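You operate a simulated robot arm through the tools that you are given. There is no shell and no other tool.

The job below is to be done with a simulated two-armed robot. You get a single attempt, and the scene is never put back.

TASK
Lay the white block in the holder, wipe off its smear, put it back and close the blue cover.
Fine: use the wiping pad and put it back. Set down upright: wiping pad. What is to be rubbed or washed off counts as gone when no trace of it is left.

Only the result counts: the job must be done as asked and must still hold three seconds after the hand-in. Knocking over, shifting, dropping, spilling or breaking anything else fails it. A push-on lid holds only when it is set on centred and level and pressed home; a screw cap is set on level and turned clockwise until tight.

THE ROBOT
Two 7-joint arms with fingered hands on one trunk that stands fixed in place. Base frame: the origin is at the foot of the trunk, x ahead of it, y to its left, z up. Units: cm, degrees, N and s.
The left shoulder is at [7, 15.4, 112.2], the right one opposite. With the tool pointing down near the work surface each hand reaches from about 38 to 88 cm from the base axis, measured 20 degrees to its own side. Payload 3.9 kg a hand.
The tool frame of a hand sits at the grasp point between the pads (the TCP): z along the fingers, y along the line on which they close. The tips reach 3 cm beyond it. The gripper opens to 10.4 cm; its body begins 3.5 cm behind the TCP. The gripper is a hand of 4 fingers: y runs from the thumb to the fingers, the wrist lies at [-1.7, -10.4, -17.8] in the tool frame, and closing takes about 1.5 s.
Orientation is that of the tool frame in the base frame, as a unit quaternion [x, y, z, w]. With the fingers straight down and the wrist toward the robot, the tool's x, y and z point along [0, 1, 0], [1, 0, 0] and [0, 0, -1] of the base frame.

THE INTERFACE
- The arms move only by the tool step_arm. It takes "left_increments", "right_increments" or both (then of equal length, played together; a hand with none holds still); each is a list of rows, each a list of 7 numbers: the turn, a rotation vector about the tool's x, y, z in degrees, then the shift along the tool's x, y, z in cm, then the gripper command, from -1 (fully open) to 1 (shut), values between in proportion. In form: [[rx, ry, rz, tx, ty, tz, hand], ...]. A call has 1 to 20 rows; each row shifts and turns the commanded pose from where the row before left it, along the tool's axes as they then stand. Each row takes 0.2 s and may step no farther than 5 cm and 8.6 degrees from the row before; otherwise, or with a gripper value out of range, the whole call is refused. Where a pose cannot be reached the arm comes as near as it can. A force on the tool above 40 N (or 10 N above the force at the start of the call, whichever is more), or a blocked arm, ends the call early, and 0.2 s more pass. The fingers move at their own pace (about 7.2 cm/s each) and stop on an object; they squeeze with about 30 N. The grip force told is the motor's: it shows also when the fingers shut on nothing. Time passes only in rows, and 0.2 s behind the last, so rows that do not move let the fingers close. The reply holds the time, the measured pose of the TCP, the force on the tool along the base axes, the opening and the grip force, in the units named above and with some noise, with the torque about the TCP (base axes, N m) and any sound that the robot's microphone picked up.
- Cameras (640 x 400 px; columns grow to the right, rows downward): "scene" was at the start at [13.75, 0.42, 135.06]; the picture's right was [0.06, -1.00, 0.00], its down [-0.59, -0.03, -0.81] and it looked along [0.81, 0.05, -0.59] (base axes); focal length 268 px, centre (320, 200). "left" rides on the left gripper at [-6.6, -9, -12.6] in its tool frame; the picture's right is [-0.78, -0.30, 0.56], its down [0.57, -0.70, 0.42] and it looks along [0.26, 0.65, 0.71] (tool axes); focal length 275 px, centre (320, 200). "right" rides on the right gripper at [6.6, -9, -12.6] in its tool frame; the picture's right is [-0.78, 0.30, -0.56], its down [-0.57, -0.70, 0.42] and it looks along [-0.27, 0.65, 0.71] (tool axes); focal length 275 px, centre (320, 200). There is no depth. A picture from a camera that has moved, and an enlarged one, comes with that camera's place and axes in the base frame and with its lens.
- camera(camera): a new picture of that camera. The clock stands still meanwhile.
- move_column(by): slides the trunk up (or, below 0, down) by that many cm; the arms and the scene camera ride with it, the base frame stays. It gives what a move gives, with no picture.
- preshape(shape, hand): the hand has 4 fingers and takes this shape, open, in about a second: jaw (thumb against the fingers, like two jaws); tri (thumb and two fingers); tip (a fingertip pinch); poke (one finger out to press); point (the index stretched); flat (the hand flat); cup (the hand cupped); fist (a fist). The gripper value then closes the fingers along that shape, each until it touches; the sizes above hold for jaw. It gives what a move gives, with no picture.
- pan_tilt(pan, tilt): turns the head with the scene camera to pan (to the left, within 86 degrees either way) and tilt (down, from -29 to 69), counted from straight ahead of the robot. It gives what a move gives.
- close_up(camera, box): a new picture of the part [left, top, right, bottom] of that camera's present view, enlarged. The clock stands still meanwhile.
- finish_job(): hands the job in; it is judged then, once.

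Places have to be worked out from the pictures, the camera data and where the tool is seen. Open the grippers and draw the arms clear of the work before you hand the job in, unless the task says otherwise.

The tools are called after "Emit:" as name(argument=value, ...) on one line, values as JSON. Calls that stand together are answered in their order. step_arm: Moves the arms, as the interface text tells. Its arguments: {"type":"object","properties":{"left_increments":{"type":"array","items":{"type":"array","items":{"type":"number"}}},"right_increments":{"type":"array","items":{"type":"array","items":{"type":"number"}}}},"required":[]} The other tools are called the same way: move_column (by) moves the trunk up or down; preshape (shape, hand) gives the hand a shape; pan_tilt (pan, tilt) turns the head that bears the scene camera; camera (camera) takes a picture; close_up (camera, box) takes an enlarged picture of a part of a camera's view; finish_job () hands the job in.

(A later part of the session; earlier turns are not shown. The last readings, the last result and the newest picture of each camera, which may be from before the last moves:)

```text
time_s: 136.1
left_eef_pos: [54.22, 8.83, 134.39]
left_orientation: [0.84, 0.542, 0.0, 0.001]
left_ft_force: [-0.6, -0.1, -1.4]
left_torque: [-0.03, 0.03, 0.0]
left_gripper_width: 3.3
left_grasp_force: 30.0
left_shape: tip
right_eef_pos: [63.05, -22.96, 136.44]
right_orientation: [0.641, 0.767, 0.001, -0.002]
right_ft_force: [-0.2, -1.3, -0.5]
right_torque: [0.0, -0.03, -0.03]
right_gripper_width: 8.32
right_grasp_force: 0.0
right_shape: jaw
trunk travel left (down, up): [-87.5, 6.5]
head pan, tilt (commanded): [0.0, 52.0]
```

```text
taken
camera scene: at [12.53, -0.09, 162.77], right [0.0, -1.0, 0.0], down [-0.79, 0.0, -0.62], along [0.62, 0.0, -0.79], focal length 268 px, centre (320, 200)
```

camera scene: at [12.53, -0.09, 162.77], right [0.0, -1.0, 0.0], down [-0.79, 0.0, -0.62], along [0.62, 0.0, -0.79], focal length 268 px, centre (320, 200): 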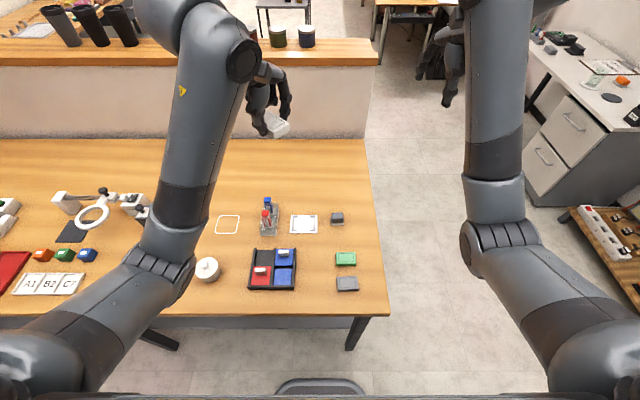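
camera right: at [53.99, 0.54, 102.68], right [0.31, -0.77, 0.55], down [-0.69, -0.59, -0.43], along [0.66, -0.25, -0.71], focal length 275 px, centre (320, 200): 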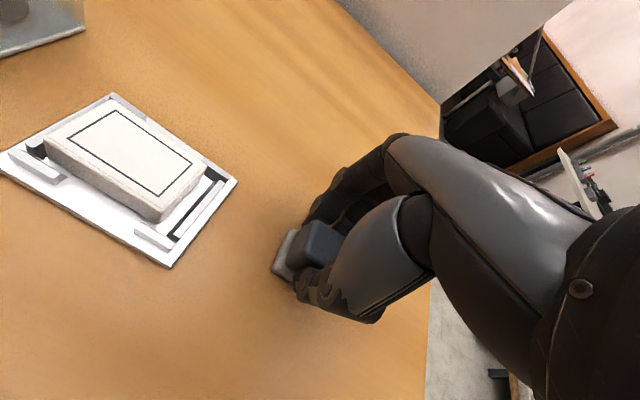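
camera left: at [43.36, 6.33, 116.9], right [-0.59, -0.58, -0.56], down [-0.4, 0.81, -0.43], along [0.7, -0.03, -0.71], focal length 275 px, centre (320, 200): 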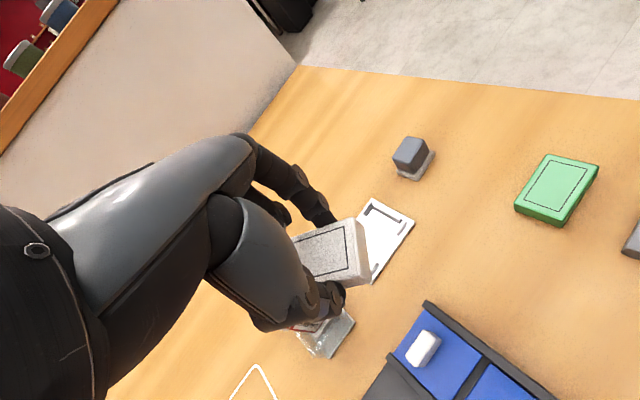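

Both arms follow. To keep the elbows clear of the table edge I lower the trunk by 20 cm only.

Emit:
move_column(by=-20)

Emit:
camera(camera="scene")

Emit:
close_up(camera="left", box=[240, 160, 440, 320])

```text
time_s: 138.3
left_eef_pos: [54.3, 8.77, 114.31]
left_orientation: [0.841, 0.542, -0.001, 0.001]
left_ft_force: [0.0, -0.4, -0.8]
left_torque: [-0.01, -0.02, 0.0]
left_gripper_width: 3.32
left_grasp_force: 30.3
left_shape: tip
right_eef_pos: [62.87, -23.0, 116.38]
right_orientation: [0.641, 0.767, 0.001, -0.001]
right_ft_force: [-0.5, 0.4, -1.0]
right_torque: [0.0, 0.0, -0.01]
right_gripper_width: 8.3
right_grasp_force: 0.0
right_shape: jaw
trunk travel left (down, up): [-67.5, 26.5]
head pan, tilt (commanded): [0.0, 52.0]
```

```text
taken
camera scene: at [12.52, -0.09, 142.77], right [0.0, -1.0, 0.0], down [-0.79, 0.0, -0.62], along [0.62, 0.0, -0.79], focal length 268 px, centre (320, 200)
```

scene: 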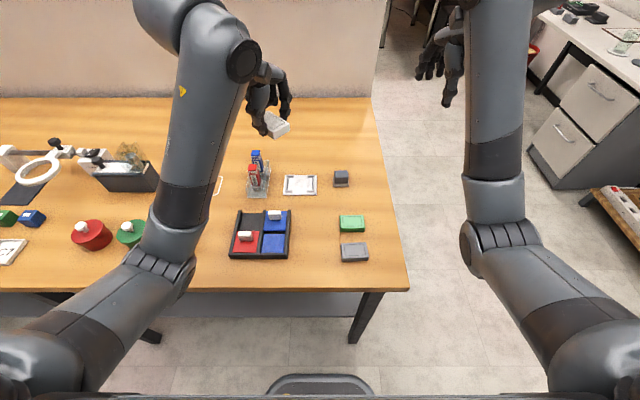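

```text
2.50 times, centred on (340, 240) of left
camera zoom: at [43.32, 6.46, 126.84], right [-0.59, -0.58, -0.56], down [-0.4, 0.81, -0.43], along [0.7, -0.03, -0.71], focal length 688 px, centre (270, 100)
```

zoom: 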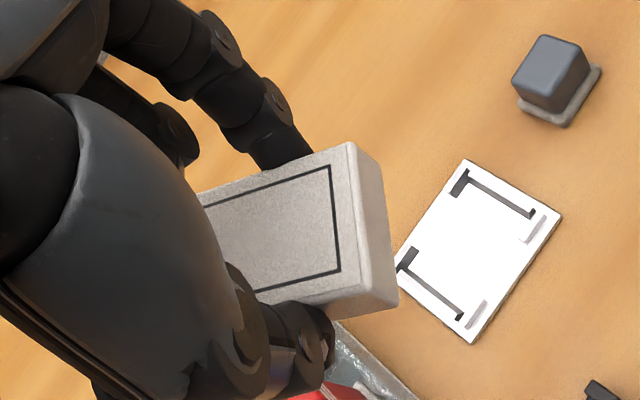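

The grip on the block is unchanged. I move the left hand above the block's old place at height and check.

Emit:
step_arm(left_increments=[[0, 0, 0, -2.0, -0.83, 0, 1], [0, 0, 0, -2.0, -0.83, 0, 1], [0, 0, 0, -2.0, -0.83, 0, 1], [0, 0, 0, -2.0, -0.83, 0, 1], [0, 0, 0, -2.0, -0.83, 0, 1], [0, 0, 0, -2.0, -0.83, 0, 1], [0, 0, 0, 0, 0, 0, 1]])

Emit:
camera(camera="scene")

```text
time_s: 139.9
left_eef_pos: [44.65, 0.02, 114.43]
left_orientation: [0.841, 0.542, -0.001, 0.0]
left_ft_force: [-0.2, -0.1, -0.7]
left_torque: [0.03, -0.01, -0.03]
left_gripper_width: 3.31
left_grasp_force: 30.6
left_shape: tip
right_eef_pos: [63.0, -22.86, 116.51]
right_orientation: [0.641, 0.768, 0.001, -0.002]
right_ft_force: [0.4, 0.2, 0.6]
right_torque: [0.02, -0.02, -0.03]
right_gripper_width: 8.32
right_grasp_force: 0.0
right_shape: jaw
trunk travel left (down, up): [-67.5, 26.5]
head pan, tilt (commanded): [0.0, 52.0]
```

```text
taken
camera scene: at [12.55, -0.07, 142.76], right [0.0, -1.0, 0.0], down [-0.79, 0.0, -0.62], along [0.62, 0.0, -0.79], focal length 268 px, centre (320, 200)
```

scene: 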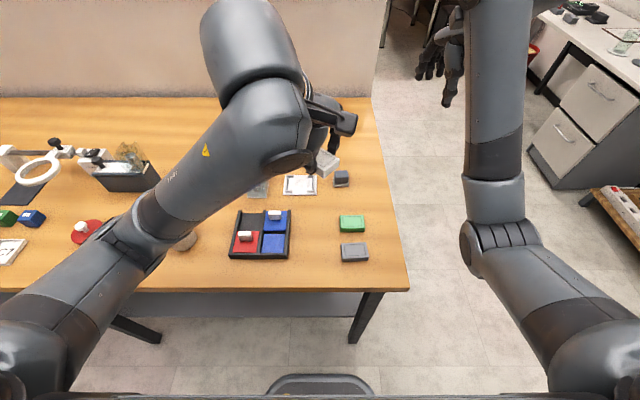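

The elbow is well out. Now I turn the hand counter-clockwise toward yaw +17° in two stages.

Emit:
step_arm(left_increments=[[0, 0, -6, 0, 0, 0, 1], [0, 0, -6, 0, 0, 0, 1], [0, 0, -6, 0, 0, 0, 1], [0, 0, -6, 0, 0, 0, 1], [0, 0, 0, 0, 0, 0, 1]])

Emit:
step_arm(left_increments=[[0, 0, -6, 0, 0, 0, 1], [0, 0, -6, 0, 0, 0, 1], [0, 0, -5.5, 0, 0, 0, 1], [0, 0, 0, 0, 0, 0, 1]])

Emit:
camera(camera="scene")

```text
time_s: 141.1
left_eef_pos: [44.72, -0.24, 114.43]
left_orientation: [0.709, 0.705, -0.001, 0.001]
left_ft_force: [0.5, 0.3, -1.0]
left_torque: [0.01, -0.01, 0.0]
left_gripper_width: 3.31
left_grasp_force: 29.4
left_shape: tip
right_eef_pos: [63.15, -22.82, 116.43]
right_orientation: [0.642, 0.767, 0.001, -0.002]
right_ft_force: [0.4, -0.1, -0.4]
right_torque: [-0.01, 0.01, 0.0]
right_gripper_width: 8.29
right_grasp_force: 0.2
right_shape: jaw
trunk travel left (down, up): [-67.5, 26.5]
head pan, tilt (commanded): [0.0, 52.0]
```

```text
time_s: 142.1
left_eef_pos: [44.81, -0.18, 114.37]
left_orientation: [0.593, 0.805, -0.001, 0.0]
left_ft_force: [-0.1, -0.1, -1.1]
left_torque: [0.01, 0.01, 0.02]
left_gripper_width: 3.32
left_grasp_force: 30.0
left_shape: tip
right_eef_pos: [63.07, -22.81, 116.47]
right_orientation: [0.642, 0.767, 0.0, -0.001]
right_ft_force: [0.0, 0.5, -0.6]
right_torque: [0.0, 0.02, -0.01]
right_gripper_width: 8.32
right_grasp_force: 0.1
right_shape: jaw
trunk travel left (down, up): [-67.5, 26.5]
head pan, tilt (commanded): [0.0, 52.0]
```

```text
taken
camera scene: at [12.54, -0.08, 142.77], right [0.0, -1.0, 0.0], down [-0.79, 0.0, -0.62], along [0.62, 0.0, -0.79], focal length 268 px, centre (320, 200)
```

scene: 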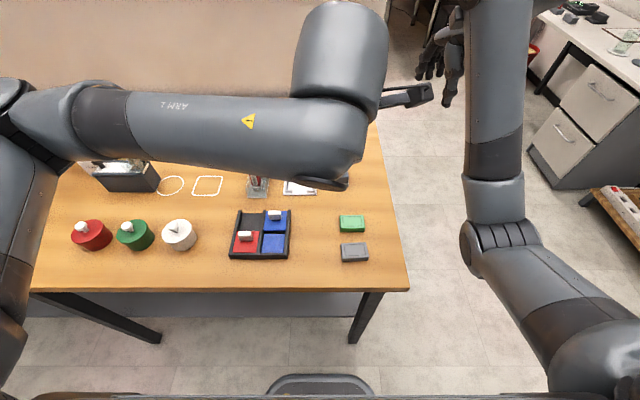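

Level at yaw +17.2°, tracking perfectly. I lower to z≈95 and measure the block pose in the grip.

Emit:
step_arm(left_increments=[[0, 0, 0, 0, 0, 2.4, 1], [0, 0, 0, 0, 0, 2.4, 1], [0, 0, 0, 0, 0, 2.4, 1], [0, 0, 0, 0, 0, 2.4, 1], [0, 0, 0, 0, 0, 2.4, 1], [0, 0, 0, 0, 0, 2.4, 1], [0, 0, 0, 0, 0, 2.4, 1], [0, 0, 0, 0, 0, 2.4, 1], [0, 0, 0, 0, 0, 0, 1]])

Emit:
camera(camera="scene")

Emit:
close_up(camera="left", box=[240, 160, 440, 320])

Emit:
camera(camera="left")

```text
time_s: 144.1
left_eef_pos: [44.82, -0.15, 95.1]
left_orientation: [0.595, 0.804, -0.001, 0.001]
left_ft_force: [-0.7, -0.4, -0.3]
left_torque: [0.01, 0.02, 0.0]
left_gripper_width: 3.28
left_grasp_force: 29.6
left_shape: tip
right_eef_pos: [63.0, -22.96, 116.47]
right_orientation: [0.642, 0.767, 0.001, -0.002]
right_ft_force: [0.3, 0.7, 0.4]
right_torque: [-0.01, 0.02, 0.0]
right_gripper_width: 8.34
right_grasp_force: 0.1
right_shape: jaw
trunk travel left (down, up): [-67.5, 26.5]
head pan, tilt (commanded): [0.0, 52.0]
```

```text
taken
camera scene: at [12.53, -0.11, 142.77], right [0.0, -1.0, 0.0], down [-0.79, 0.0, -0.62], along [0.62, 0.0, -0.79], focal length 268 px, centre (320, 200)
```

scene: 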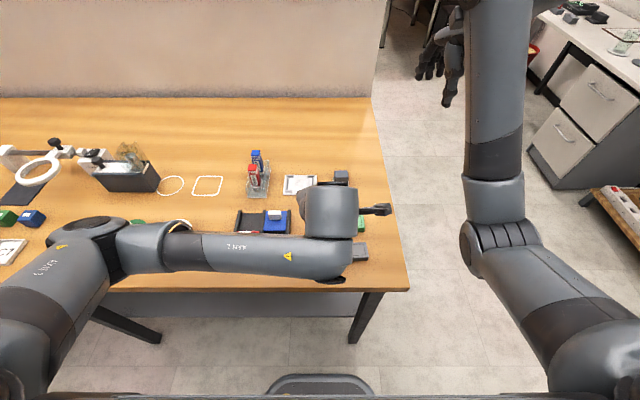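

```text
2.50 times, centred on (340, 240) of left
camera zoom: at [38.12, -9.17, 107.56], right [-0.05, -0.83, -0.56], down [-0.84, 0.34, -0.43], along [0.54, 0.44, -0.71], focal length 688 px, centre (270, 100)
```

zoom: 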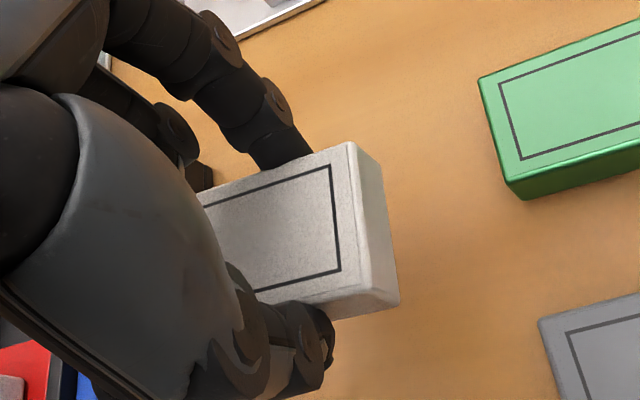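

```text
taken
camera left: at [38.12, -9.17, 107.56], right [-0.05, -0.83, -0.56], down [-0.84, 0.34, -0.43], along [0.54, 0.44, -0.71], focal length 275 px, centre (320, 200)
```

left: 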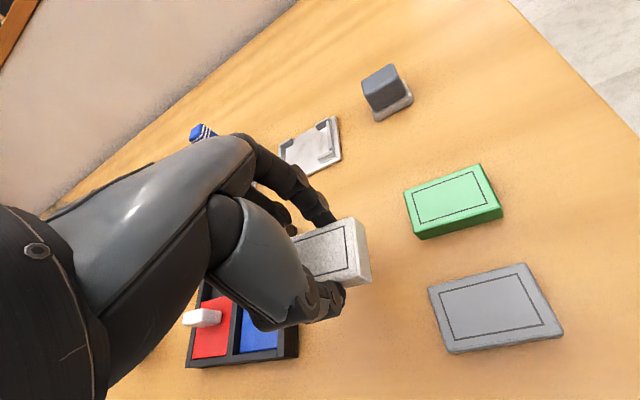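

The block measures centre (44.79, 0.23), yaw −1.5° — original was (44.86, 0.32), −2°. I correct the small offset and lower to just above the table.

Emit:
step_arm(left_increments=[[0, 0, 0, 0.066, 0.093, 2, 1], [0, 0, 0.5, 0, 0, 2, 1], [0, 0, 0, 0, 0, 0.9, 1], [0, 0, 0, 0, 0, 0.2, 1], [0, 0, 0, 0, 0, 0.1, 1], [0, 0, 0, 0, 0, 0, 1]])

Emit:
step_arm(left_increments=[[0, 0, 0, 0, 0, 0.1, 1], [0, 0, 0, 0, 0, 0.1, 1], [0, 0, 0, 0, 0, 0, 1]])

```text
time_s: 145.5
left_eef_pos: [44.73, -0.05, 89.84]
left_orientation: [0.598, 0.801, 0.0, 0.0]
left_ft_force: [-1.1, -0.1, -0.7]
left_torque: [0.01, 0.01, -0.02]
left_gripper_width: 3.31
left_grasp_force: 30.0
left_shape: tip
right_eef_pos: [63.18, -22.99, 116.4]
right_orientation: [0.641, 0.767, 0.0, -0.001]
right_ft_force: [0.1, 0.2, -0.3]
right_torque: [-0.02, 0.01, 0.01]
right_gripper_width: 8.31
right_grasp_force: 0.1
right_shape: jaw
trunk travel left (down, up): [-67.5, 26.5]
head pan, tilt (commanded): [0.0, 52.0]
```

```text
time_s: 146.3
left_eef_pos: [44.86, -0.08, 89.65]
left_orientation: [0.597, 0.802, -0.001, 0.001]
left_ft_force: [-0.2, 0.8, -0.7]
left_torque: [0.0, 0.0, 0.03]
left_gripper_width: 3.32
left_grasp_force: 30.1
left_shape: tip
right_eef_pos: [63.0, -22.86, 116.41]
right_orientation: [0.642, 0.767, 0.001, 0.0]
right_ft_force: [-0.5, 0.5, -0.5]
right_torque: [-0.01, 0.04, -0.05]
right_gripper_width: 8.29
right_grasp_force: 0.1
right_shape: jaw
trunk travel left (down, up): [-67.5, 26.5]
head pan, tilt (commanded): [0.0, 52.0]
```

No contact yet at z≈89.65. I go down in 0.1 cm steps until the table is felt.

Emit:
step_arm(left_increments=[[0, 0, 0, 0, 0, 0.1, 1], [0, 0, 0, 0, 0, 0, 1]])

Emit:
step_arm(left_increments=[[0, 0, 0, 0, 0, 0.1, 1], [0, 0, 0, 0, 0, 0, 1]])

Emit:
close_up(camera="left", box=[240, 160, 440, 320])

```text
time_s: 146.9
left_eef_pos: [44.75, -0.09, 89.65]
left_orientation: [0.597, 0.802, 0.0, -0.001]
left_ft_force: [-0.3, -0.1, 0.1]
left_torque: [0.0, -0.01, 0.0]
left_gripper_width: 3.3
left_grasp_force: 29.7
left_shape: tip
right_eef_pos: [63.13, -23.01, 116.35]
right_orientation: [0.642, 0.767, 0.002, -0.002]
right_ft_force: [-0.1, 0.9, 0.1]
right_torque: [0.03, 0.01, 0.01]
right_gripper_width: 8.3
right_grasp_force: 0.0
right_shape: jaw
trunk travel left (down, up): [-67.5, 26.5]
head pan, tilt (commanded): [0.0, 52.0]
```

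```text
time_s: 147.5
left_eef_pos: [44.79, 0.08, 89.64]
left_orientation: [0.598, 0.802, 0.0, 0.002]
left_ft_force: [-0.2, -0.3, 0.2]
left_torque: [0.03, -0.01, 0.01]
left_gripper_width: 3.29
left_grasp_force: 29.7
left_shape: tip
right_eef_pos: [63.1, -22.94, 116.51]
right_orientation: [0.641, 0.768, 0.001, -0.001]
right_ft_force: [-0.1, 1.0, 0.4]
right_torque: [-0.03, 0.0, 0.01]
right_gripper_width: 8.3
right_grasp_force: 0.1
right_shape: jaw
trunk travel left (down, up): [-67.5, 26.5]
head pan, tilt (commanded): [0.0, 52.0]
```

```text
2.50 times, centred on (340, 240) of left
camera zoom: at [38.15, -8.92, 102.03], right [-0.06, -0.83, -0.56], down [-0.84, 0.35, -0.42], along [0.55, 0.44, -0.71], focal length 688 px, centre (270, 100)
```

zoom: 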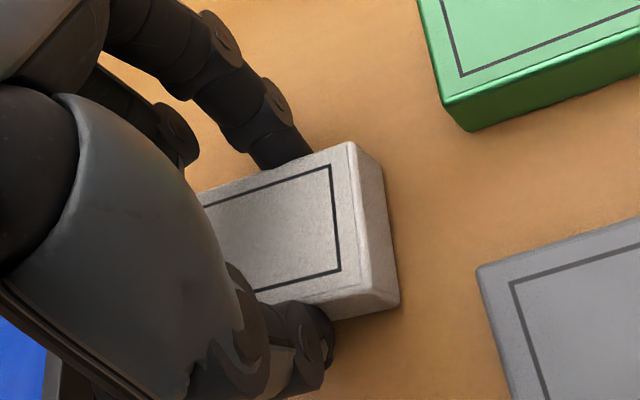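

Emit:
step_arm(left_increments=[[0, 0, 0, 0, 0, 0.1, 1], [0, 0, 0, 0, 0, 0, 1]])

Emit:
step_arm(left_increments=[[0, 0, 0, 0, 0, 0.08, 1], [0, 0, 0, 0, 0, 0, 1]])

```text
time_s: 148.1
left_eef_pos: [44.86, -0.21, 89.4]
left_orientation: [0.597, 0.802, 0.001, 0.0]
left_ft_force: [-0.1, -1.0, 0.0]
left_torque: [0.01, -0.03, -0.02]
left_gripper_width: 3.3
left_grasp_force: 30.0
left_shape: tip
right_eef_pos: [63.1, -22.93, 116.45]
right_orientation: [0.642, 0.767, 0.001, -0.002]
right_ft_force: [0.2, 0.1, 0.8]
right_torque: [-0.01, 0.0, -0.02]
right_gripper_width: 8.29
right_grasp_force: 0.1
right_shape: jaw
trunk travel left (down, up): [-67.5, 26.5]
head pan, tilt (commanded): [0.0, 52.0]
```

```text
time_s: 148.7
left_eef_pos: [44.79, -0.04, 89.36]
left_orientation: [0.598, 0.802, -0.001, 0.0]
left_ft_force: [0.2, 0.1, -0.1]
left_torque: [-0.02, 0.03, 0.02]
left_gripper_width: 3.31
left_grasp_force: 29.2
left_shape: tip
right_eef_pos: [63.08, -22.92, 116.43]
right_orientation: [0.641, 0.767, 0.002, -0.001]
right_ft_force: [0.0, 0.4, 0.5]
right_torque: [-0.02, 0.03, 0.02]
right_gripper_width: 8.29
right_grasp_force: 0.1
right_shape: jaw
trunk travel left (down, up): [-67.5, 26.5]
head pan, tilt (commanded): [0.0, 52.0]
```

Emit:
step_arm(left_increments=[[0, 0, 0, 0, 0, 0.08, 1], [0, 0, 0, 0, 0, 0, 1]])

Emit:
step_arm(left_increments=[[0, 0, 0, 0, 0, 0.08, 1], [0, 0, 0, 0, 0, 0, 1]])

Emit:
close_up(camera="left", box=[280, 200, 400, 320])

```text
time_s: 149.3
left_eef_pos: [44.83, -0.01, 89.34]
left_orientation: [0.597, 0.802, 0.0, 0.001]
left_ft_force: [0.4, -0.4, 4.0]
left_torque: [0.02, -0.09, 0.0]
left_gripper_width: 3.32
left_grasp_force: 29.9
left_shape: tip
right_eef_pos: [63.03, -22.91, 116.45]
right_orientation: [0.641, 0.767, 0.001, -0.001]
right_ft_force: [0.0, -0.8, -0.8]
right_torque: [0.01, -0.02, -0.05]
right_gripper_width: 8.31
right_grasp_force: 0.2
right_shape: jaw
trunk travel left (down, up): [-67.5, 26.5]
head pan, tilt (commanded): [0.0, 52.0]
```

```text
time_s: 149.9
left_eef_pos: [44.7, -0.14, 89.26]
left_orientation: [0.597, 0.802, 0.0, 0.002]
left_ft_force: [1.6, 1.5, 8.6]
left_torque: [-0.03, -0.14, 0.0]
left_gripper_width: 3.32
left_grasp_force: 30.1
left_shape: tip
right_eef_pos: [62.99, -22.87, 116.62]
right_orientation: [0.641, 0.767, 0.001, -0.001]
right_ft_force: [0.7, 0.0, -0.3]
right_torque: [0.02, -0.01, -0.02]
right_gripper_width: 8.31
right_grasp_force: 0.1
right_shape: jaw
trunk travel left (down, up): [-67.5, 26.5]
head pan, tilt (commanded): [0.0, 52.0]
```

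```text
3.33 times, centred on (340, 260) of left
camera zoom: at [38.05, -8.96, 101.81], right [-0.06, -0.83, -0.56], down [-0.83, 0.35, -0.43], along [0.55, 0.44, -0.71], focal length 918 px, centre (253, 0)
```

zoom: 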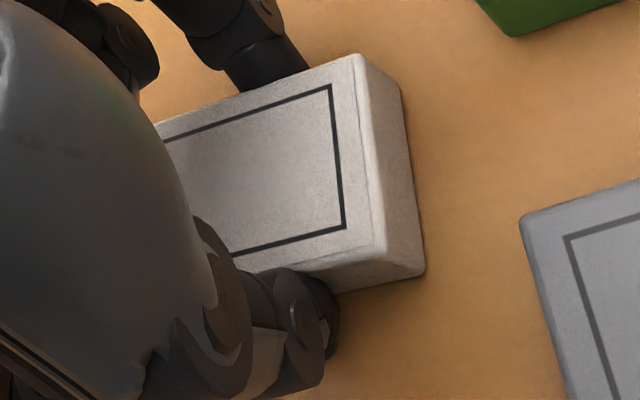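

Contact (8.6 N). The block is 0.17 cm too near in x, so I lift slightly, shift +0.17 in x, touch down lightly and release slowly.

Emit:
step_arm(left_increments=[[0, 0, 0, 0, 0, -0.25, 1], [0, 0, 0, -0.05, 0.163, 0, 1], [0, 0, 0, 0, 0, 0.15, 1], [0, 0, 0, 0, 0, 0.03, 1], [0, 0, 0, 0, 0, 0, 1]])

Emit:
step_arm(left_increments=[[0, 0, 0, 0, 0, 0, 0.4], [0, 0, 0, 0, 0, 0, 0.3], [0, 0, 0, 0, 0, 0, 0.15], [0, 0, 0, 0, 0, 0, 0.0], [0, 0, 0, 0, 0, 0, -0.1], [0, 0, 0, 0, 0, 0, -0.1]])

Emit:
close_up(camera="left", box=[280, 200, 400, 320])

```text
time_s: 151.1
left_eef_pos: [44.82, -0.15, 89.44]
left_orientation: [0.597, 0.802, -0.001, 0.001]
left_ft_force: [-0.1, 0.3, 6.5]
left_torque: [-0.03, -0.07, 0.03]
left_gripper_width: 3.34
left_grasp_force: 30.3
left_shape: tip
right_eef_pos: [62.85, -22.85, 116.39]
right_orientation: [0.641, 0.768, 0.002, -0.001]
right_ft_force: [0.2, 0.2, -0.4]
right_torque: [0.03, -0.03, 0.02]
right_gripper_width: 8.31
right_grasp_force: 0.0
right_shape: jaw
trunk travel left (down, up): [-67.5, 26.5]
head pan, tilt (commanded): [0.0, 52.0]
```

```text
time_s: 152.5
left_eef_pos: [44.85, -0.11, 89.28]
left_orientation: [0.597, 0.802, 0.0, 0.001]
left_ft_force: [-0.4, -0.3, -0.1]
left_torque: [0.02, 0.01, -0.01]
left_gripper_width: 5.66
left_grasp_force: 0.1
left_shape: tip
right_eef_pos: [63.07, -22.85, 116.43]
right_orientation: [0.641, 0.767, 0.001, -0.001]
right_ft_force: [0.1, -0.5, -0.5]
right_torque: [0.0, -0.01, 0.01]
right_gripper_width: 8.31
right_grasp_force: 0.0
right_shape: jaw
trunk travel left (down, up): [-67.5, 26.5]
head pan, tilt (commanded): [0.0, 52.0]
```

```text
3.33 times, centred on (340, 260) of left
camera zoom: at [38.25, -8.94, 101.77], right [-0.06, -0.83, -0.56], down [-0.84, 0.35, -0.42], along [0.55, 0.44, -0.71], focal length 918 px, centre (253, 0)
```

zoom: 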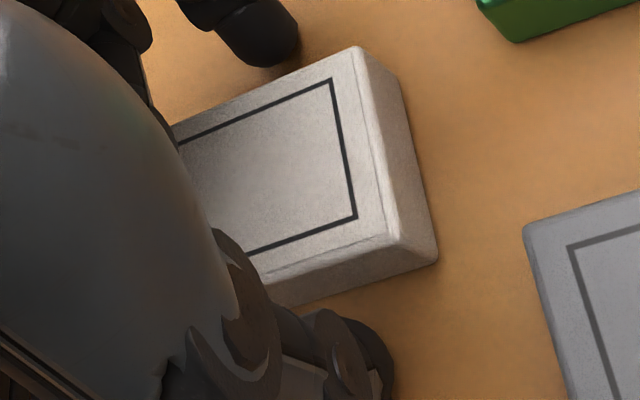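

Released: block centre ≈(44.76, 0.21), yaw ≈+4°, flat on the table — within about a millimetre or two and a few degrees of the original. I raise the left hand straight up.

Emit:
step_arm(left_increments=[[0, 0, 0, 0, 0, -0.5, -0.1], [0, 0, 0, 0, 0, -1.5, -0.15], [0, 0, 0, 0, 0, -2.5, -0.2], [0, 0, 0, 0, 0, -2.5, -0.2], [0, 0, 0, 0, 0, -2.5, -0.2], [0, 0, 0, 0, 0, -2.5, -0.2], [0, 0, 0, 0, 0, -2.5, -0.2], [0, 0, 0, 0, 0, -2.5, -0.2], [0, 0, 0, 0, 0, 0, -0.2]])

Emit:
camera(camera="left")

Emit:
camera(camera="scene")

```text
time_s: 154.3
left_eef_pos: [46.17, 5.99, 101.8]
left_orientation: [0.572, 0.814, 0.083, -0.06]
left_ft_force: [0.1, 0.1, 0.1]
left_torque: [-0.01, 0.0, 0.01]
left_gripper_width: 6.2
left_grasp_force: 0.0
left_shape: tip
right_eef_pos: [63.14, -22.74, 116.43]
right_orientation: [0.641, 0.767, 0.0, -0.001]
right_ft_force: [-0.2, 0.1, -1.0]
right_torque: [0.0, 0.01, 0.0]
right_gripper_width: 8.31
right_grasp_force: 0.0
right_shape: jaw
trunk travel left (down, up): [-67.5, 26.5]
head pan, tilt (commanded): [0.0, 52.0]
stopped in row 8 (left hand): the arm was blocked; the commanded pose is now the measured one
```

```text
taken
camera left: at [39.97, -5.63, 112.12], right [-0.02, -0.7, -0.72], down [-0.85, 0.38, -0.35], along [0.52, 0.61, -0.6], focal length 275 px, centre (320, 200)
```

left: 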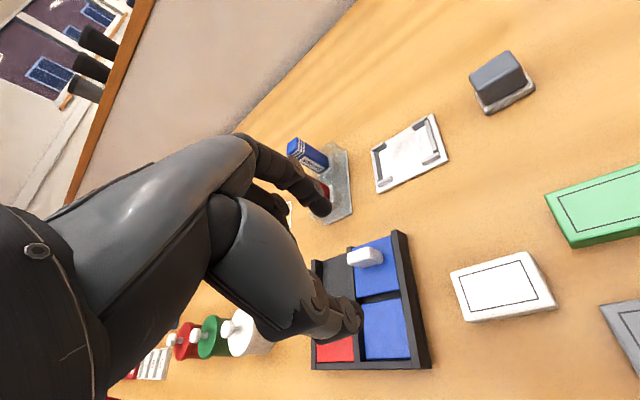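

```text
taken
camera scene: at [12.56, -0.03, 142.76], right [0.0, -1.0, 0.0], down [-0.79, 0.0, -0.62], along [0.62, 0.0, -0.79], focal length 268 px, centre (320, 200)
```

scene: 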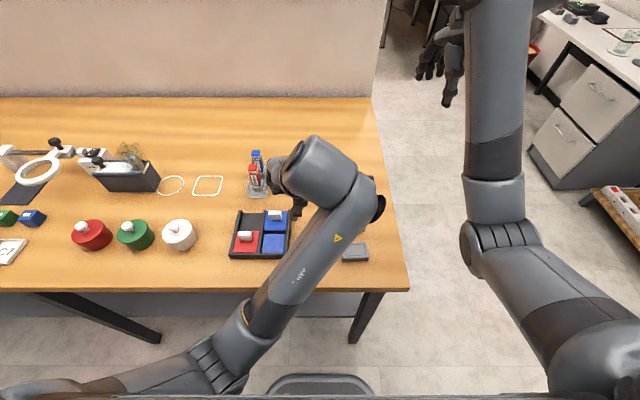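

The arm flipped its elbow while rising and the hand swung to (46.2, 6.0, 101.8), tilted; nothing was touched (forces ≈0). I level it, lift a bit and turn clockwise to draw the elbow out again.

Emit:
step_arm(left_increments=[[0, 0, 0, 0, 0, -1, -0.2], [1.27, -3.7, 4, 0, 0, -1, -0.2], [1.27, -3.7, 4, 0, 0, -1, -0.2], [1.27, -3.7, 4, 0, 0, -1, -0.2], [0, 0, 7, 0, 0, 0, -0.2], [0, 0, 7, 0, 0, 0, -0.2], [0, 0, 7, 0, 0, 0, -0.2], [0, 0, 7, 0, 0, 0, -0.2], [0, 0, 0, 0, 0, 0, -0.2]])

Emit:
camera(camera="scene")

Emit:
close_up(camera="scene", box=[220, 160, 380, 270])

```text
time_s: 155.3
left_eef_pos: [46.54, 9.69, 102.85]
left_orientation: [0.632, 0.77, 0.057, -0.066]
left_ft_force: [0.4, -0.7, -0.4]
left_torque: [-0.03, 0.0, 0.0]
left_gripper_width: 6.19
left_grasp_force: 0.0
left_shape: tip
right_eef_pos: [63.15, -22.91, 116.49]
right_orientation: [0.642, 0.767, 0.001, -0.001]
right_ft_force: [-0.4, -0.3, 0.0]
right_torque: [0.0, -0.01, 0.01]
right_gripper_width: 8.29
right_grasp_force: 0.0
right_shape: jaw
trunk travel left (down, up): [-67.5, 26.5]
head pan, tilt (commanded): [0.0, 52.0]
stopped in row 4 (left hand): the arm was blocked; the commanded pose is now the measured one
```

```text
taken
camera scene: at [12.55, -0.04, 142.76], right [0.0, -1.0, 0.0], down [-0.79, 0.0, -0.62], along [0.62, 0.0, -0.79], focal length 268 px, centre (320, 200)
```

scene: 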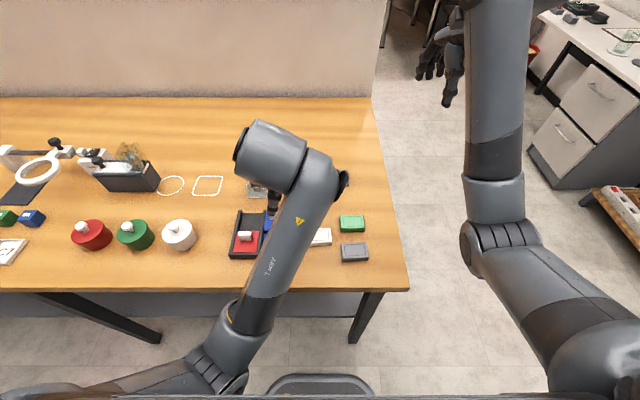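

```text
3.64 times, centred on (300, 215) of scene
camera zoom: at [12.55, -0.04, 142.76], right [0.0, -1.0, 0.0], down [-0.79, 0.0, -0.62], along [0.62, 0.0, -0.79], focal length 974 px, centre (393, 146)
```

zoom: 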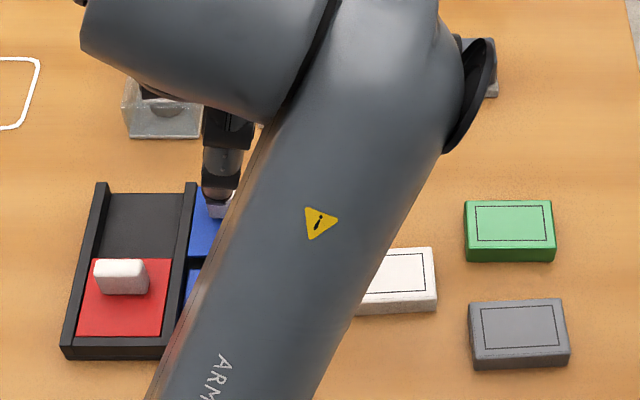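

Still cramped. I move the left hand outward—forward, left and up—where the arm has room, then level and turn it.

Emit:
step_arm(left_increments=[[0, 0, 0, 1.26, 1.88, -2, -0.2], [0, 0, 0, 1.26, 1.88, -2, -0.2], [0, 0, 0, 1.26, 1.88, -2, -0.2], [0, 0, 0, 1.26, 1.88, -2, -0.2], [0, 0, 0, 1.26, 1.88, -2, -0.2], [0, 0, 0, 0, 0, 0, -0.2]])

Emit:
camera(camera="scene")

```text
time_s: 156.7
left_eef_pos: [54.84, 16.27, 114.01]
left_orientation: [0.63, 0.771, 0.06, -0.067]
left_ft_force: [0.0, -0.2, -0.1]
left_torque: [0.01, -0.01, 0.0]
left_gripper_width: 6.2
left_grasp_force: 0.1
left_shape: tip
right_eef_pos: [63.03, -22.88, 116.46]
right_orientation: [0.642, 0.767, 0.002, -0.001]
right_ft_force: [0.2, -0.2, -0.8]
right_torque: [0.0, 0.03, -0.02]
right_gripper_width: 8.29
right_grasp_force: 0.0
right_shape: jaw
trunk travel left (down, up): [-67.5, 26.5]
head pan, tilt (commanded): [0.0, 52.0]
```

```text
taken
camera scene: at [12.48, -0.09, 142.77], right [0.0, -1.0, 0.0], down [-0.79, 0.0, -0.62], along [0.62, 0.0, -0.79], focal length 268 px, centre (320, 200)
```

scene: 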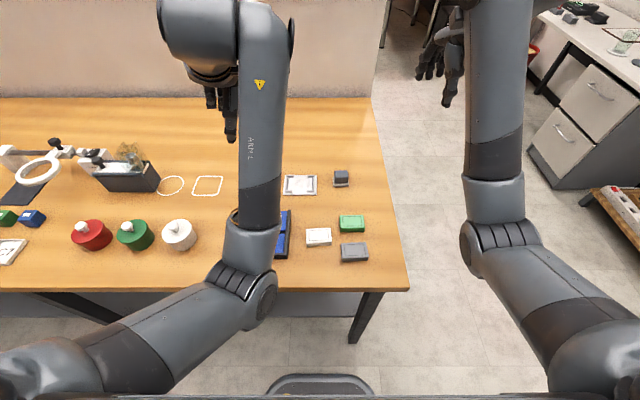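

Free now. I level the hand and turn it clockwise to yaw ≈ −30°.

Emit:
step_arm(left_increments=[[0.2, -5.1, 0, 0, 0, 0, -0.2], [0.2, -5.1, 0, 0, 0, 0, -0.2], [0, 0, 7, 0, 0, 0, -0.2], [0, 0, 7, 0, 0, 0, -0.2], [0, 0, 7, 0, 0, 0, -0.2], [0, 0, 7, 0, 0, 0, -0.2], [0, 0, 7, 0, 0, 0, -0.2], [0, 0, 7, 0, 0, 0, -0.2], [0, 0, 0, 0, 0, 0, -0.2]])

Emit:
camera(camera="scene")

Emit:
close_up(camera="scene", box=[210, 150, 390, 270])

```text
time_s: 158.9
left_eef_pos: [57.28, 19.27, 111.58]
left_orientation: [0.85, 0.525, 0.028, -0.026]
left_ft_force: [0.4, -0.8, 0.0]
left_torque: [-0.01, -0.02, -0.01]
left_gripper_width: 6.2
left_grasp_force: 0.1
left_shape: tip
left hand out of reach, approached as far as the arm can: row 6, 7, 8
right_eef_pos: [63.08, -22.98, 116.5]
right_orientation: [0.642, 0.767, 0.002, -0.001]
right_ft_force: [0.8, -0.4, -0.2]
right_torque: [-0.03, -0.01, 0.0]
right_gripper_width: 8.32
right_grasp_force: 0.1
right_shape: jaw
trunk travel left (down, up): [-67.5, 26.5]
head pan, tilt (commanded): [0.0, 52.0]
stopped in row 9 (left hand): the arm was blocked; the commanded pose is now the measured one
```

```text
taken
camera scene: at [12.53, -0.07, 142.77], right [0.0, -1.0, 0.0], down [-0.79, 0.0, -0.62], along [0.62, 0.0, -0.79], focal length 268 px, centre (320, 200)
```

scene: 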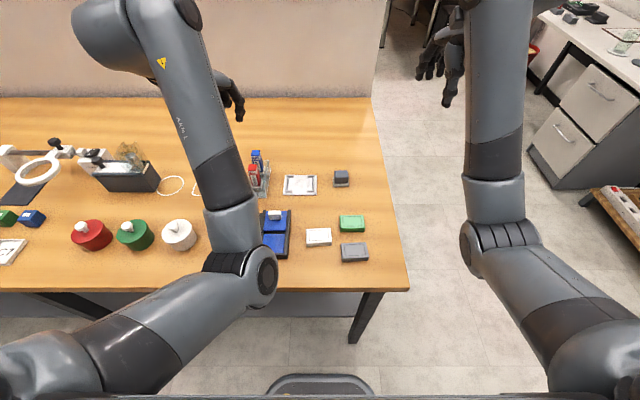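

```text
3.33 times, centred on (300, 210) of scene
camera zoom: at [12.53, -0.07, 142.77], right [0.0, -1.0, 0.0], down [-0.79, 0.0, -0.62], along [0.62, 0.0, -0.79], focal length 892 px, centre (387, 167)
```

zoom: 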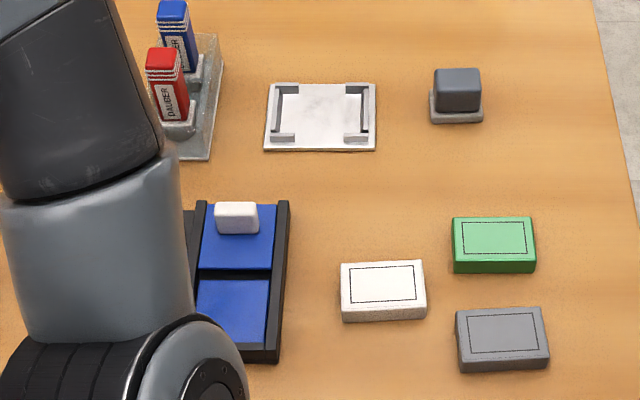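

The left arm is cramped again; everything on the table is fine. I'll use the right arm for the cover: it reached this area well with trunk +30 and yaw ≈+40°. First I take the left hand up and away to the left, then raise the trunk 20 cm.

Emit:
step_arm(left_increments=[[0, 0, 0, 2.0, -1.57, -1.33, -0.2], [0, 0, 0, 2.0, -1.57, -1.33, -0.2], [0, 0, 0, 2.0, -1.57, -1.33, -0.2], [0, 0, 0, 2.0, -1.57, -1.33, -0.2], [0, 0, 0, 2.0, -1.57, -1.33, -0.2], [0, 0, 0, 2.0, -1.57, -1.33, -0.2], [0, 0, 0, 0, 0, 0, -0.2]])

Emit:
move_column(by=20)

Emit:
preshape(hand="right", shape="tip")

Emit:
camera(camera="scene")

```text
time_s: 160.5
left_eef_pos: [55.06, 32.2, 119.85]
left_orientation: [0.852, 0.522, 0.025, -0.024]
left_ft_force: [0.4, 0.0, 0.2]
left_torque: [0.0, -0.01, 0.0]
left_gripper_width: 6.2
left_grasp_force: 0.1
left_shape: tip
left hand out of reach, approached as far as the arm can: row 1, 2
right_eef_pos: [63.01, -22.99, 116.56]
right_orientation: [0.642, 0.766, 0.003, -0.001]
right_ft_force: [0.9, -0.1, 0.3]
right_torque: [-0.03, 0.02, 0.02]
right_gripper_width: 8.33
right_grasp_force: 0.0
right_shape: jaw
trunk travel left (down, up): [-67.5, 26.5]
head pan, tilt (commanded): [0.0, 52.0]
```

```text
time_s: 162.6
left_eef_pos: [55.16, 32.46, 139.8]
left_orientation: [0.852, 0.523, 0.026, -0.025]
left_ft_force: [0.0, 0.8, -0.4]
left_torque: [-0.01, -0.01, 0.0]
left_gripper_width: 6.22
left_grasp_force: 0.0
left_shape: tip
right_eef_pos: [63.08, -22.95, 136.35]
right_orientation: [0.642, 0.766, 0.001, -0.001]
right_ft_force: [0.1, 0.3, 0.2]
right_torque: [-0.02, -0.01, 0.01]
right_gripper_width: 8.31
right_grasp_force: 0.1
right_shape: jaw
trunk travel left (down, up): [-87.5, 6.5]
head pan, tilt (commanded): [0.0, 52.0]
```

```text
time_s: 163.5
left_eef_pos: [55.21, 32.34, 139.85]
left_orientation: [0.852, 0.522, 0.026, -0.025]
left_ft_force: [-0.5, 0.5, -0.4]
left_torque: [-0.05, 0.02, 0.03]
left_gripper_width: 6.23
left_grasp_force: 0.0
left_shape: tip
right_eef_pos: [63.06, -22.91, 136.49]
right_orientation: [0.643, 0.766, 0.002, -0.001]
right_ft_force: [-0.7, 0.1, -0.3]
right_torque: [-0.01, 0.01, 0.02]
right_gripper_width: 10.41
right_grasp_force: 0.0
right_shape: tip
trunk travel left (down, up): [-87.5, 6.5]
head pan, tilt (commanded): [0.0, 52.0]
```

```text
taken
camera scene: at [12.54, -0.09, 162.77], right [0.0, -1.0, 0.0], down [-0.79, 0.0, -0.62], along [0.62, 0.0, -0.79], focal length 268 px, centre (320, 200)
```

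scene: 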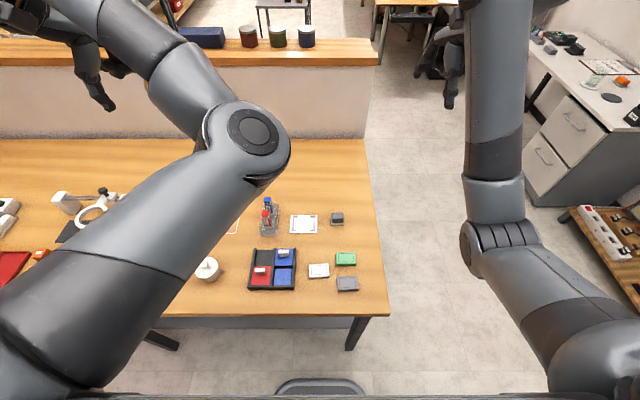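

The left arm's elbow hangs high above (z≈140), no conflict. The tray is in clear view, so I take an enlarged picture to locate the handle accurately.

Emit:
close_up(camera="scene", box=[240, 240, 304, 296])

Emit:
close_up(camera="scene", box=[296, 240, 368, 300])

```text
7.14 times, centred on (272, 268) of scene
camera zoom: at [12.54, -0.09, 162.77], right [0.0, -1.0, 0.0], down [-0.79, 0.0, -0.62], along [0.62, 0.0, -0.79], focal length 1912 px, centre (663, -286)
```

zoom: 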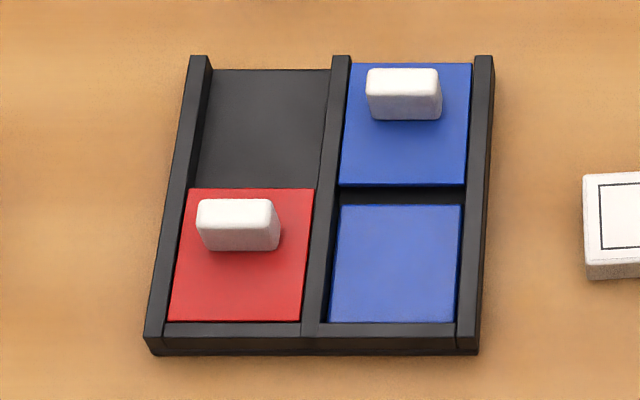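

```text
6.67 times, centred on (332, 270) of scene
camera zoom: at [12.54, -0.09, 162.77], right [0.0, -1.0, 0.0], down [-0.79, 0.0, -0.62], along [0.62, 0.0, -0.79], focal length 1785 px, centre (240, -267)
```

zoom: 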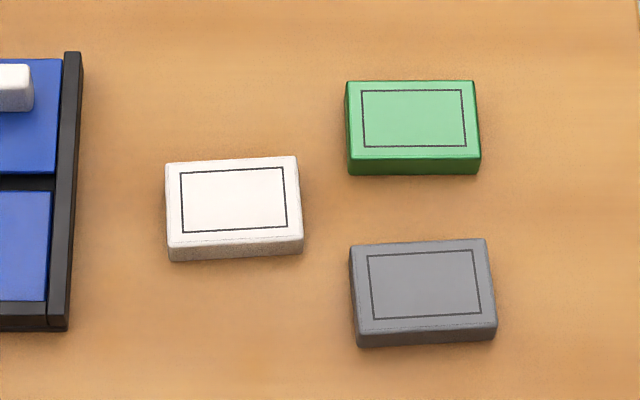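

Handle: x ≈49.4–50.8, centre y ≈10.9; the cover must travel ≈5.8 cm toward me, as the red one shows. I close the right hand's pinch into a pusher, turn it CCW and lower it at the right side.

Emit:
step_arm(right_increments=[[0, 0, -2.6, 0, 0, 2.5, 1], [0, 0, -2.6, 0, 0, 2.5, 1], [0, 0, -2.6, 0, 0, 2.5, 1], [0, 0, -2.6, 0, 0, 2.5, 1], [0, 0, -2.6, 0, 0, 2.5, 1], [0, 0, -2.6, 0, 0, 2.5, 1], [0, 0, -2.6, 0, 0, 2.5, 1], [0, 0, -2.6, 0, 0, 2.5, 1], [0, 0, -2.6, 0, 0, 2.5, 1], [0, 0, -2.6, 0, 0, 2.5, 1], [0, 0, -2.6, 0, 0, 2.5, 1], [0, 0, -2.6, 0, 0, 2.5, 1], [0, 0, 0, 0, 0, 0, 1]])

Emit:
camera(camera="scene")

```text
time_s: 166.3
left_eef_pos: [55.07, 32.41, 139.78]
left_orientation: [0.852, 0.522, 0.026, -0.024]
left_ft_force: [-0.2, -0.1, -0.2]
left_torque: [0.0, 0.05, 0.01]
left_gripper_width: 6.23
left_grasp_force: 0.0
left_shape: tip
right_eef_pos: [63.13, -22.82, 106.42]
right_orientation: [0.411, 0.912, 0.002, 0.0]
right_ft_force: [-0.2, 0.3, -0.4]
right_torque: [0.02, 0.04, -0.02]
right_gripper_width: 0.01
right_grasp_force: 30.2
right_shape: tip
trunk travel left (down, up): [-87.5, 6.5]
head pan, tilt (commanded): [0.0, 52.0]
```

```text
taken
camera scene: at [12.51, -0.09, 162.77], right [0.0, -1.0, 0.0], down [-0.79, 0.0, -0.62], along [0.62, 0.0, -0.79], focal length 268 px, centre (320, 200)
```

scene: 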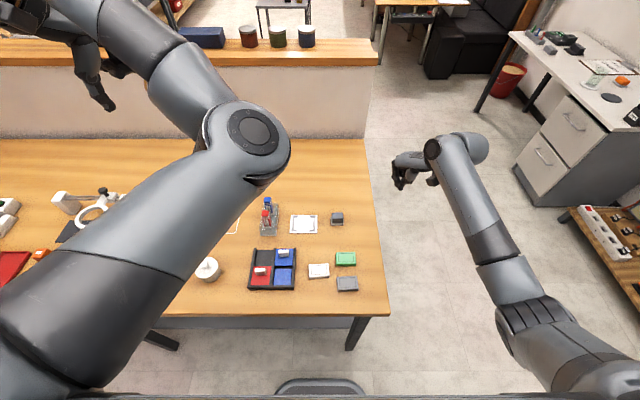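

Yaw +41.5°, level. I move left over the table to about (56, 10.9) at this height.

Emit:
step_arm(right_increments=[[0, 0, 0, 2.49, 1.424, 0, 1], [0, 0, 0, 2.49, 1.424, 0, 1], [0, 0, 0, 2.49, 1.424, 0, 1], [0, 0, 0, 2.49, 1.424, 0, 1], [0, 0, 0, 2.49, 1.424, 0, 1], [0, 0, 0, 2.49, 1.424, 0, 1], [0, 0, 0, 2.49, 1.424, 0, 1], [0, 0, 0, 2.49, 1.424, 0, 1], [0, 0, 0, 2.49, 1.424, 0, 1], [0, 0, 0, 2.49, 1.424, 0, 1], [0, 0, 0, 2.49, 1.424, 0, 1], [0, 0, 0, 2.49, 1.424, 0, 1], [0, 0, 0, 0, 0, 0, 1]])

Emit:
camera(camera="scene")

Emit:
camera(camera="right")

```text
time_s: 169.1
left_eef_pos: [55.09, 32.48, 139.86]
left_orientation: [0.852, 0.522, 0.026, -0.025]
left_ft_force: [0.2, -0.2, -0.7]
left_torque: [0.0, 0.02, -0.01]
left_gripper_width: 6.22
left_grasp_force: 0.0
left_shape: tip
right_eef_pos: [56.08, 10.98, 106.56]
right_orientation: [0.412, 0.911, 0.002, 0.0]
right_ft_force: [-0.4, 0.0, 0.1]
right_torque: [0.01, -0.01, 0.0]
right_gripper_width: 0.0
right_grasp_force: 29.9
right_shape: tip
trunk travel left (down, up): [-87.5, 6.5]
head pan, tilt (commanded): [0.0, 52.0]
```

```text
taken
camera scene: at [12.54, -0.12, 162.77], right [0.0, -1.0, 0.0], down [-0.79, 0.0, -0.62], along [0.62, 0.0, -0.79], focal length 268 px, centre (320, 200)
```

scene: 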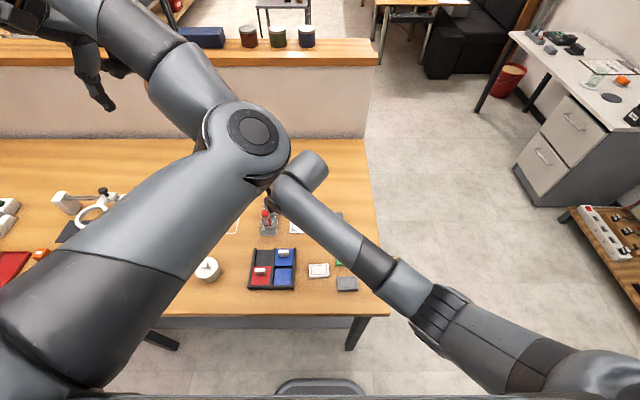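

```text
taken
camera right: at [45.16, 9.82, 119.1], right [0.73, -0.39, 0.56], down [-0.15, -0.89, -0.43], along [0.66, 0.23, -0.71], focal length 275 px, centre (320, 200)
```

right: 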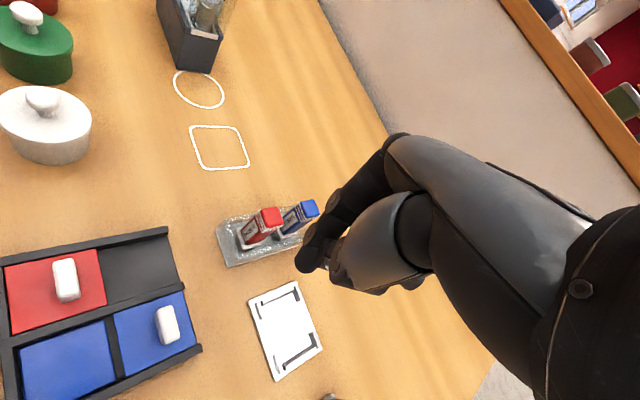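

Reached. I zoom on the tray with this camera to triangulate the handle and cover height.

Emit:
close_up(camera="right", box=[90, 270, 218, 370])

Emit:
close_up(camera="right", box=[0, 220, 220, 400])

```text
4.00 times, centred on (154, 320) of right
camera zoom: at [45.16, 9.82, 119.1], right [0.73, -0.39, 0.56], down [-0.15, -0.89, -0.43], along [0.66, 0.23, -0.71], focal length 1101 px, centre (984, -280)
```

zoom: 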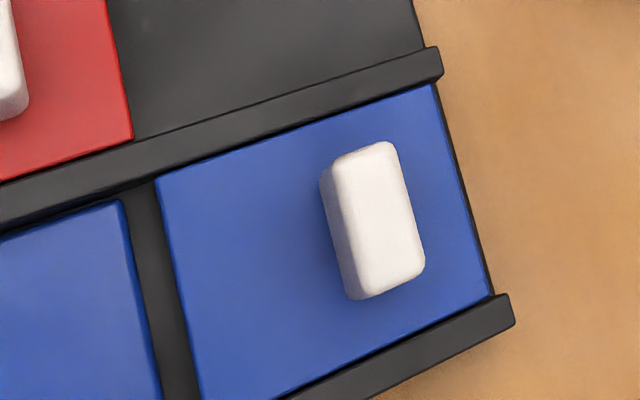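

```text
2.22 times, centred on (110, 310) of right
camera zoom: at [45.16, 9.82, 119.1], right [0.73, -0.39, 0.56], down [-0.15, -0.89, -0.43], along [0.66, 0.23, -0.71], focal length 612 px, centre (787, -44)
```

zoom: 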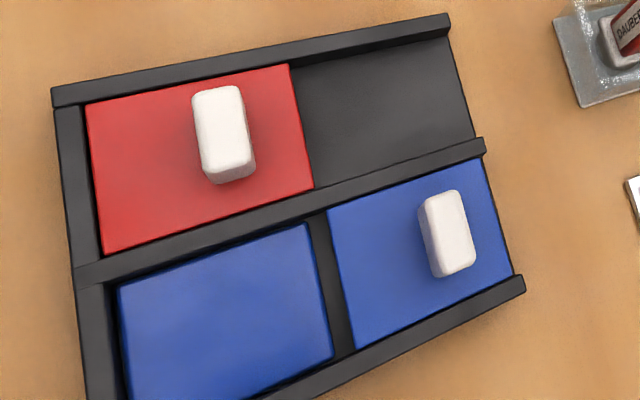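

By this camera the handle is x≈49.2–50.6, y≈9.2–12.2 (centre ≈10.7), cover centre y≈10.7. I go down behind the handle (far side) to (53.5, 11.2), first to z≈93.

Emit:
step_arm(right_increments=[[0, 0, 0, 0.3175, -0.298, 2.23, 1], [0, 0, 0, 0.3175, -0.298, 2.23, 1], [0, 0, 0, 0.3175, -0.298, 2.23, 1], [0, 0, 0, 0.3175, -0.298, 2.23, 1], [0, 0, 0, 0.3175, -0.298, 2.23, 1], [0, 0, 0, 0.3175, -0.298, 2.23, 1], [0, 0, 0, 0, 0, 0, 1]])

Emit:
camera(camera="right")

Emit:
close_up(camera="scene", box=[230, 190, 326, 290])

```text
time_s: 170.7
left_eef_pos: [55.2, 32.47, 139.94]
left_orientation: [0.852, 0.523, 0.026, -0.024]
left_ft_force: [0.0, 0.1, 0.0]
left_torque: [0.01, 0.0, 0.02]
left_gripper_width: 6.23
left_grasp_force: 0.2
left_shape: tip
right_eef_pos: [53.59, 11.26, 93.05]
right_orientation: [0.411, 0.911, 0.001, 0.0]
right_ft_force: [1.0, 0.8, -0.4]
right_torque: [0.01, 0.0, 0.01]
right_gripper_width: 0.01
right_grasp_force: 30.3
right_shape: tip
trunk travel left (down, up): [-87.5, 6.5]
head pan, tilt (commanded): [0.0, 52.0]
```

```text
taken
camera right: at [42.59, 10.21, 105.66], right [0.73, -0.39, 0.56], down [-0.15, -0.89, -0.43], along [0.66, 0.23, -0.71], focal length 275 px, centre (320, 200)
```

right: 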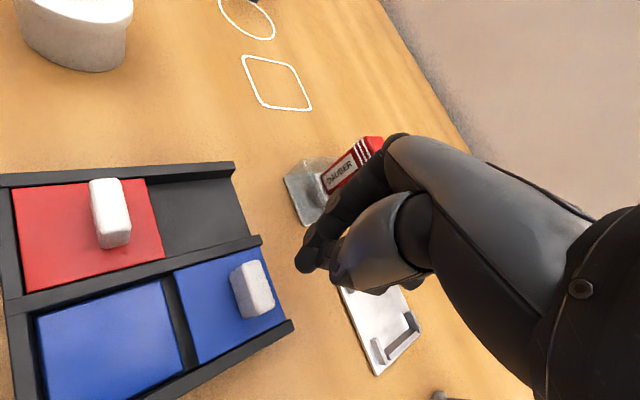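

```text
4.00 times, centred on (278, 240) of scene
camera zoom: at [12.53, -0.08, 162.77], right [0.0, -1.0, 0.0], down [-0.79, 0.0, -0.62], along [0.62, 0.0, -0.79], focal length 1071 px, centre (488, 40)
```

zoom: 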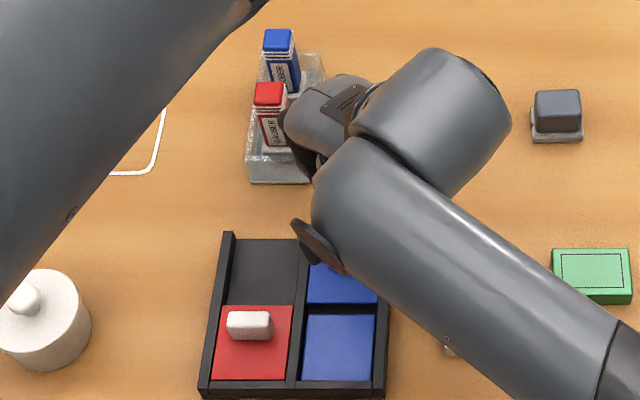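

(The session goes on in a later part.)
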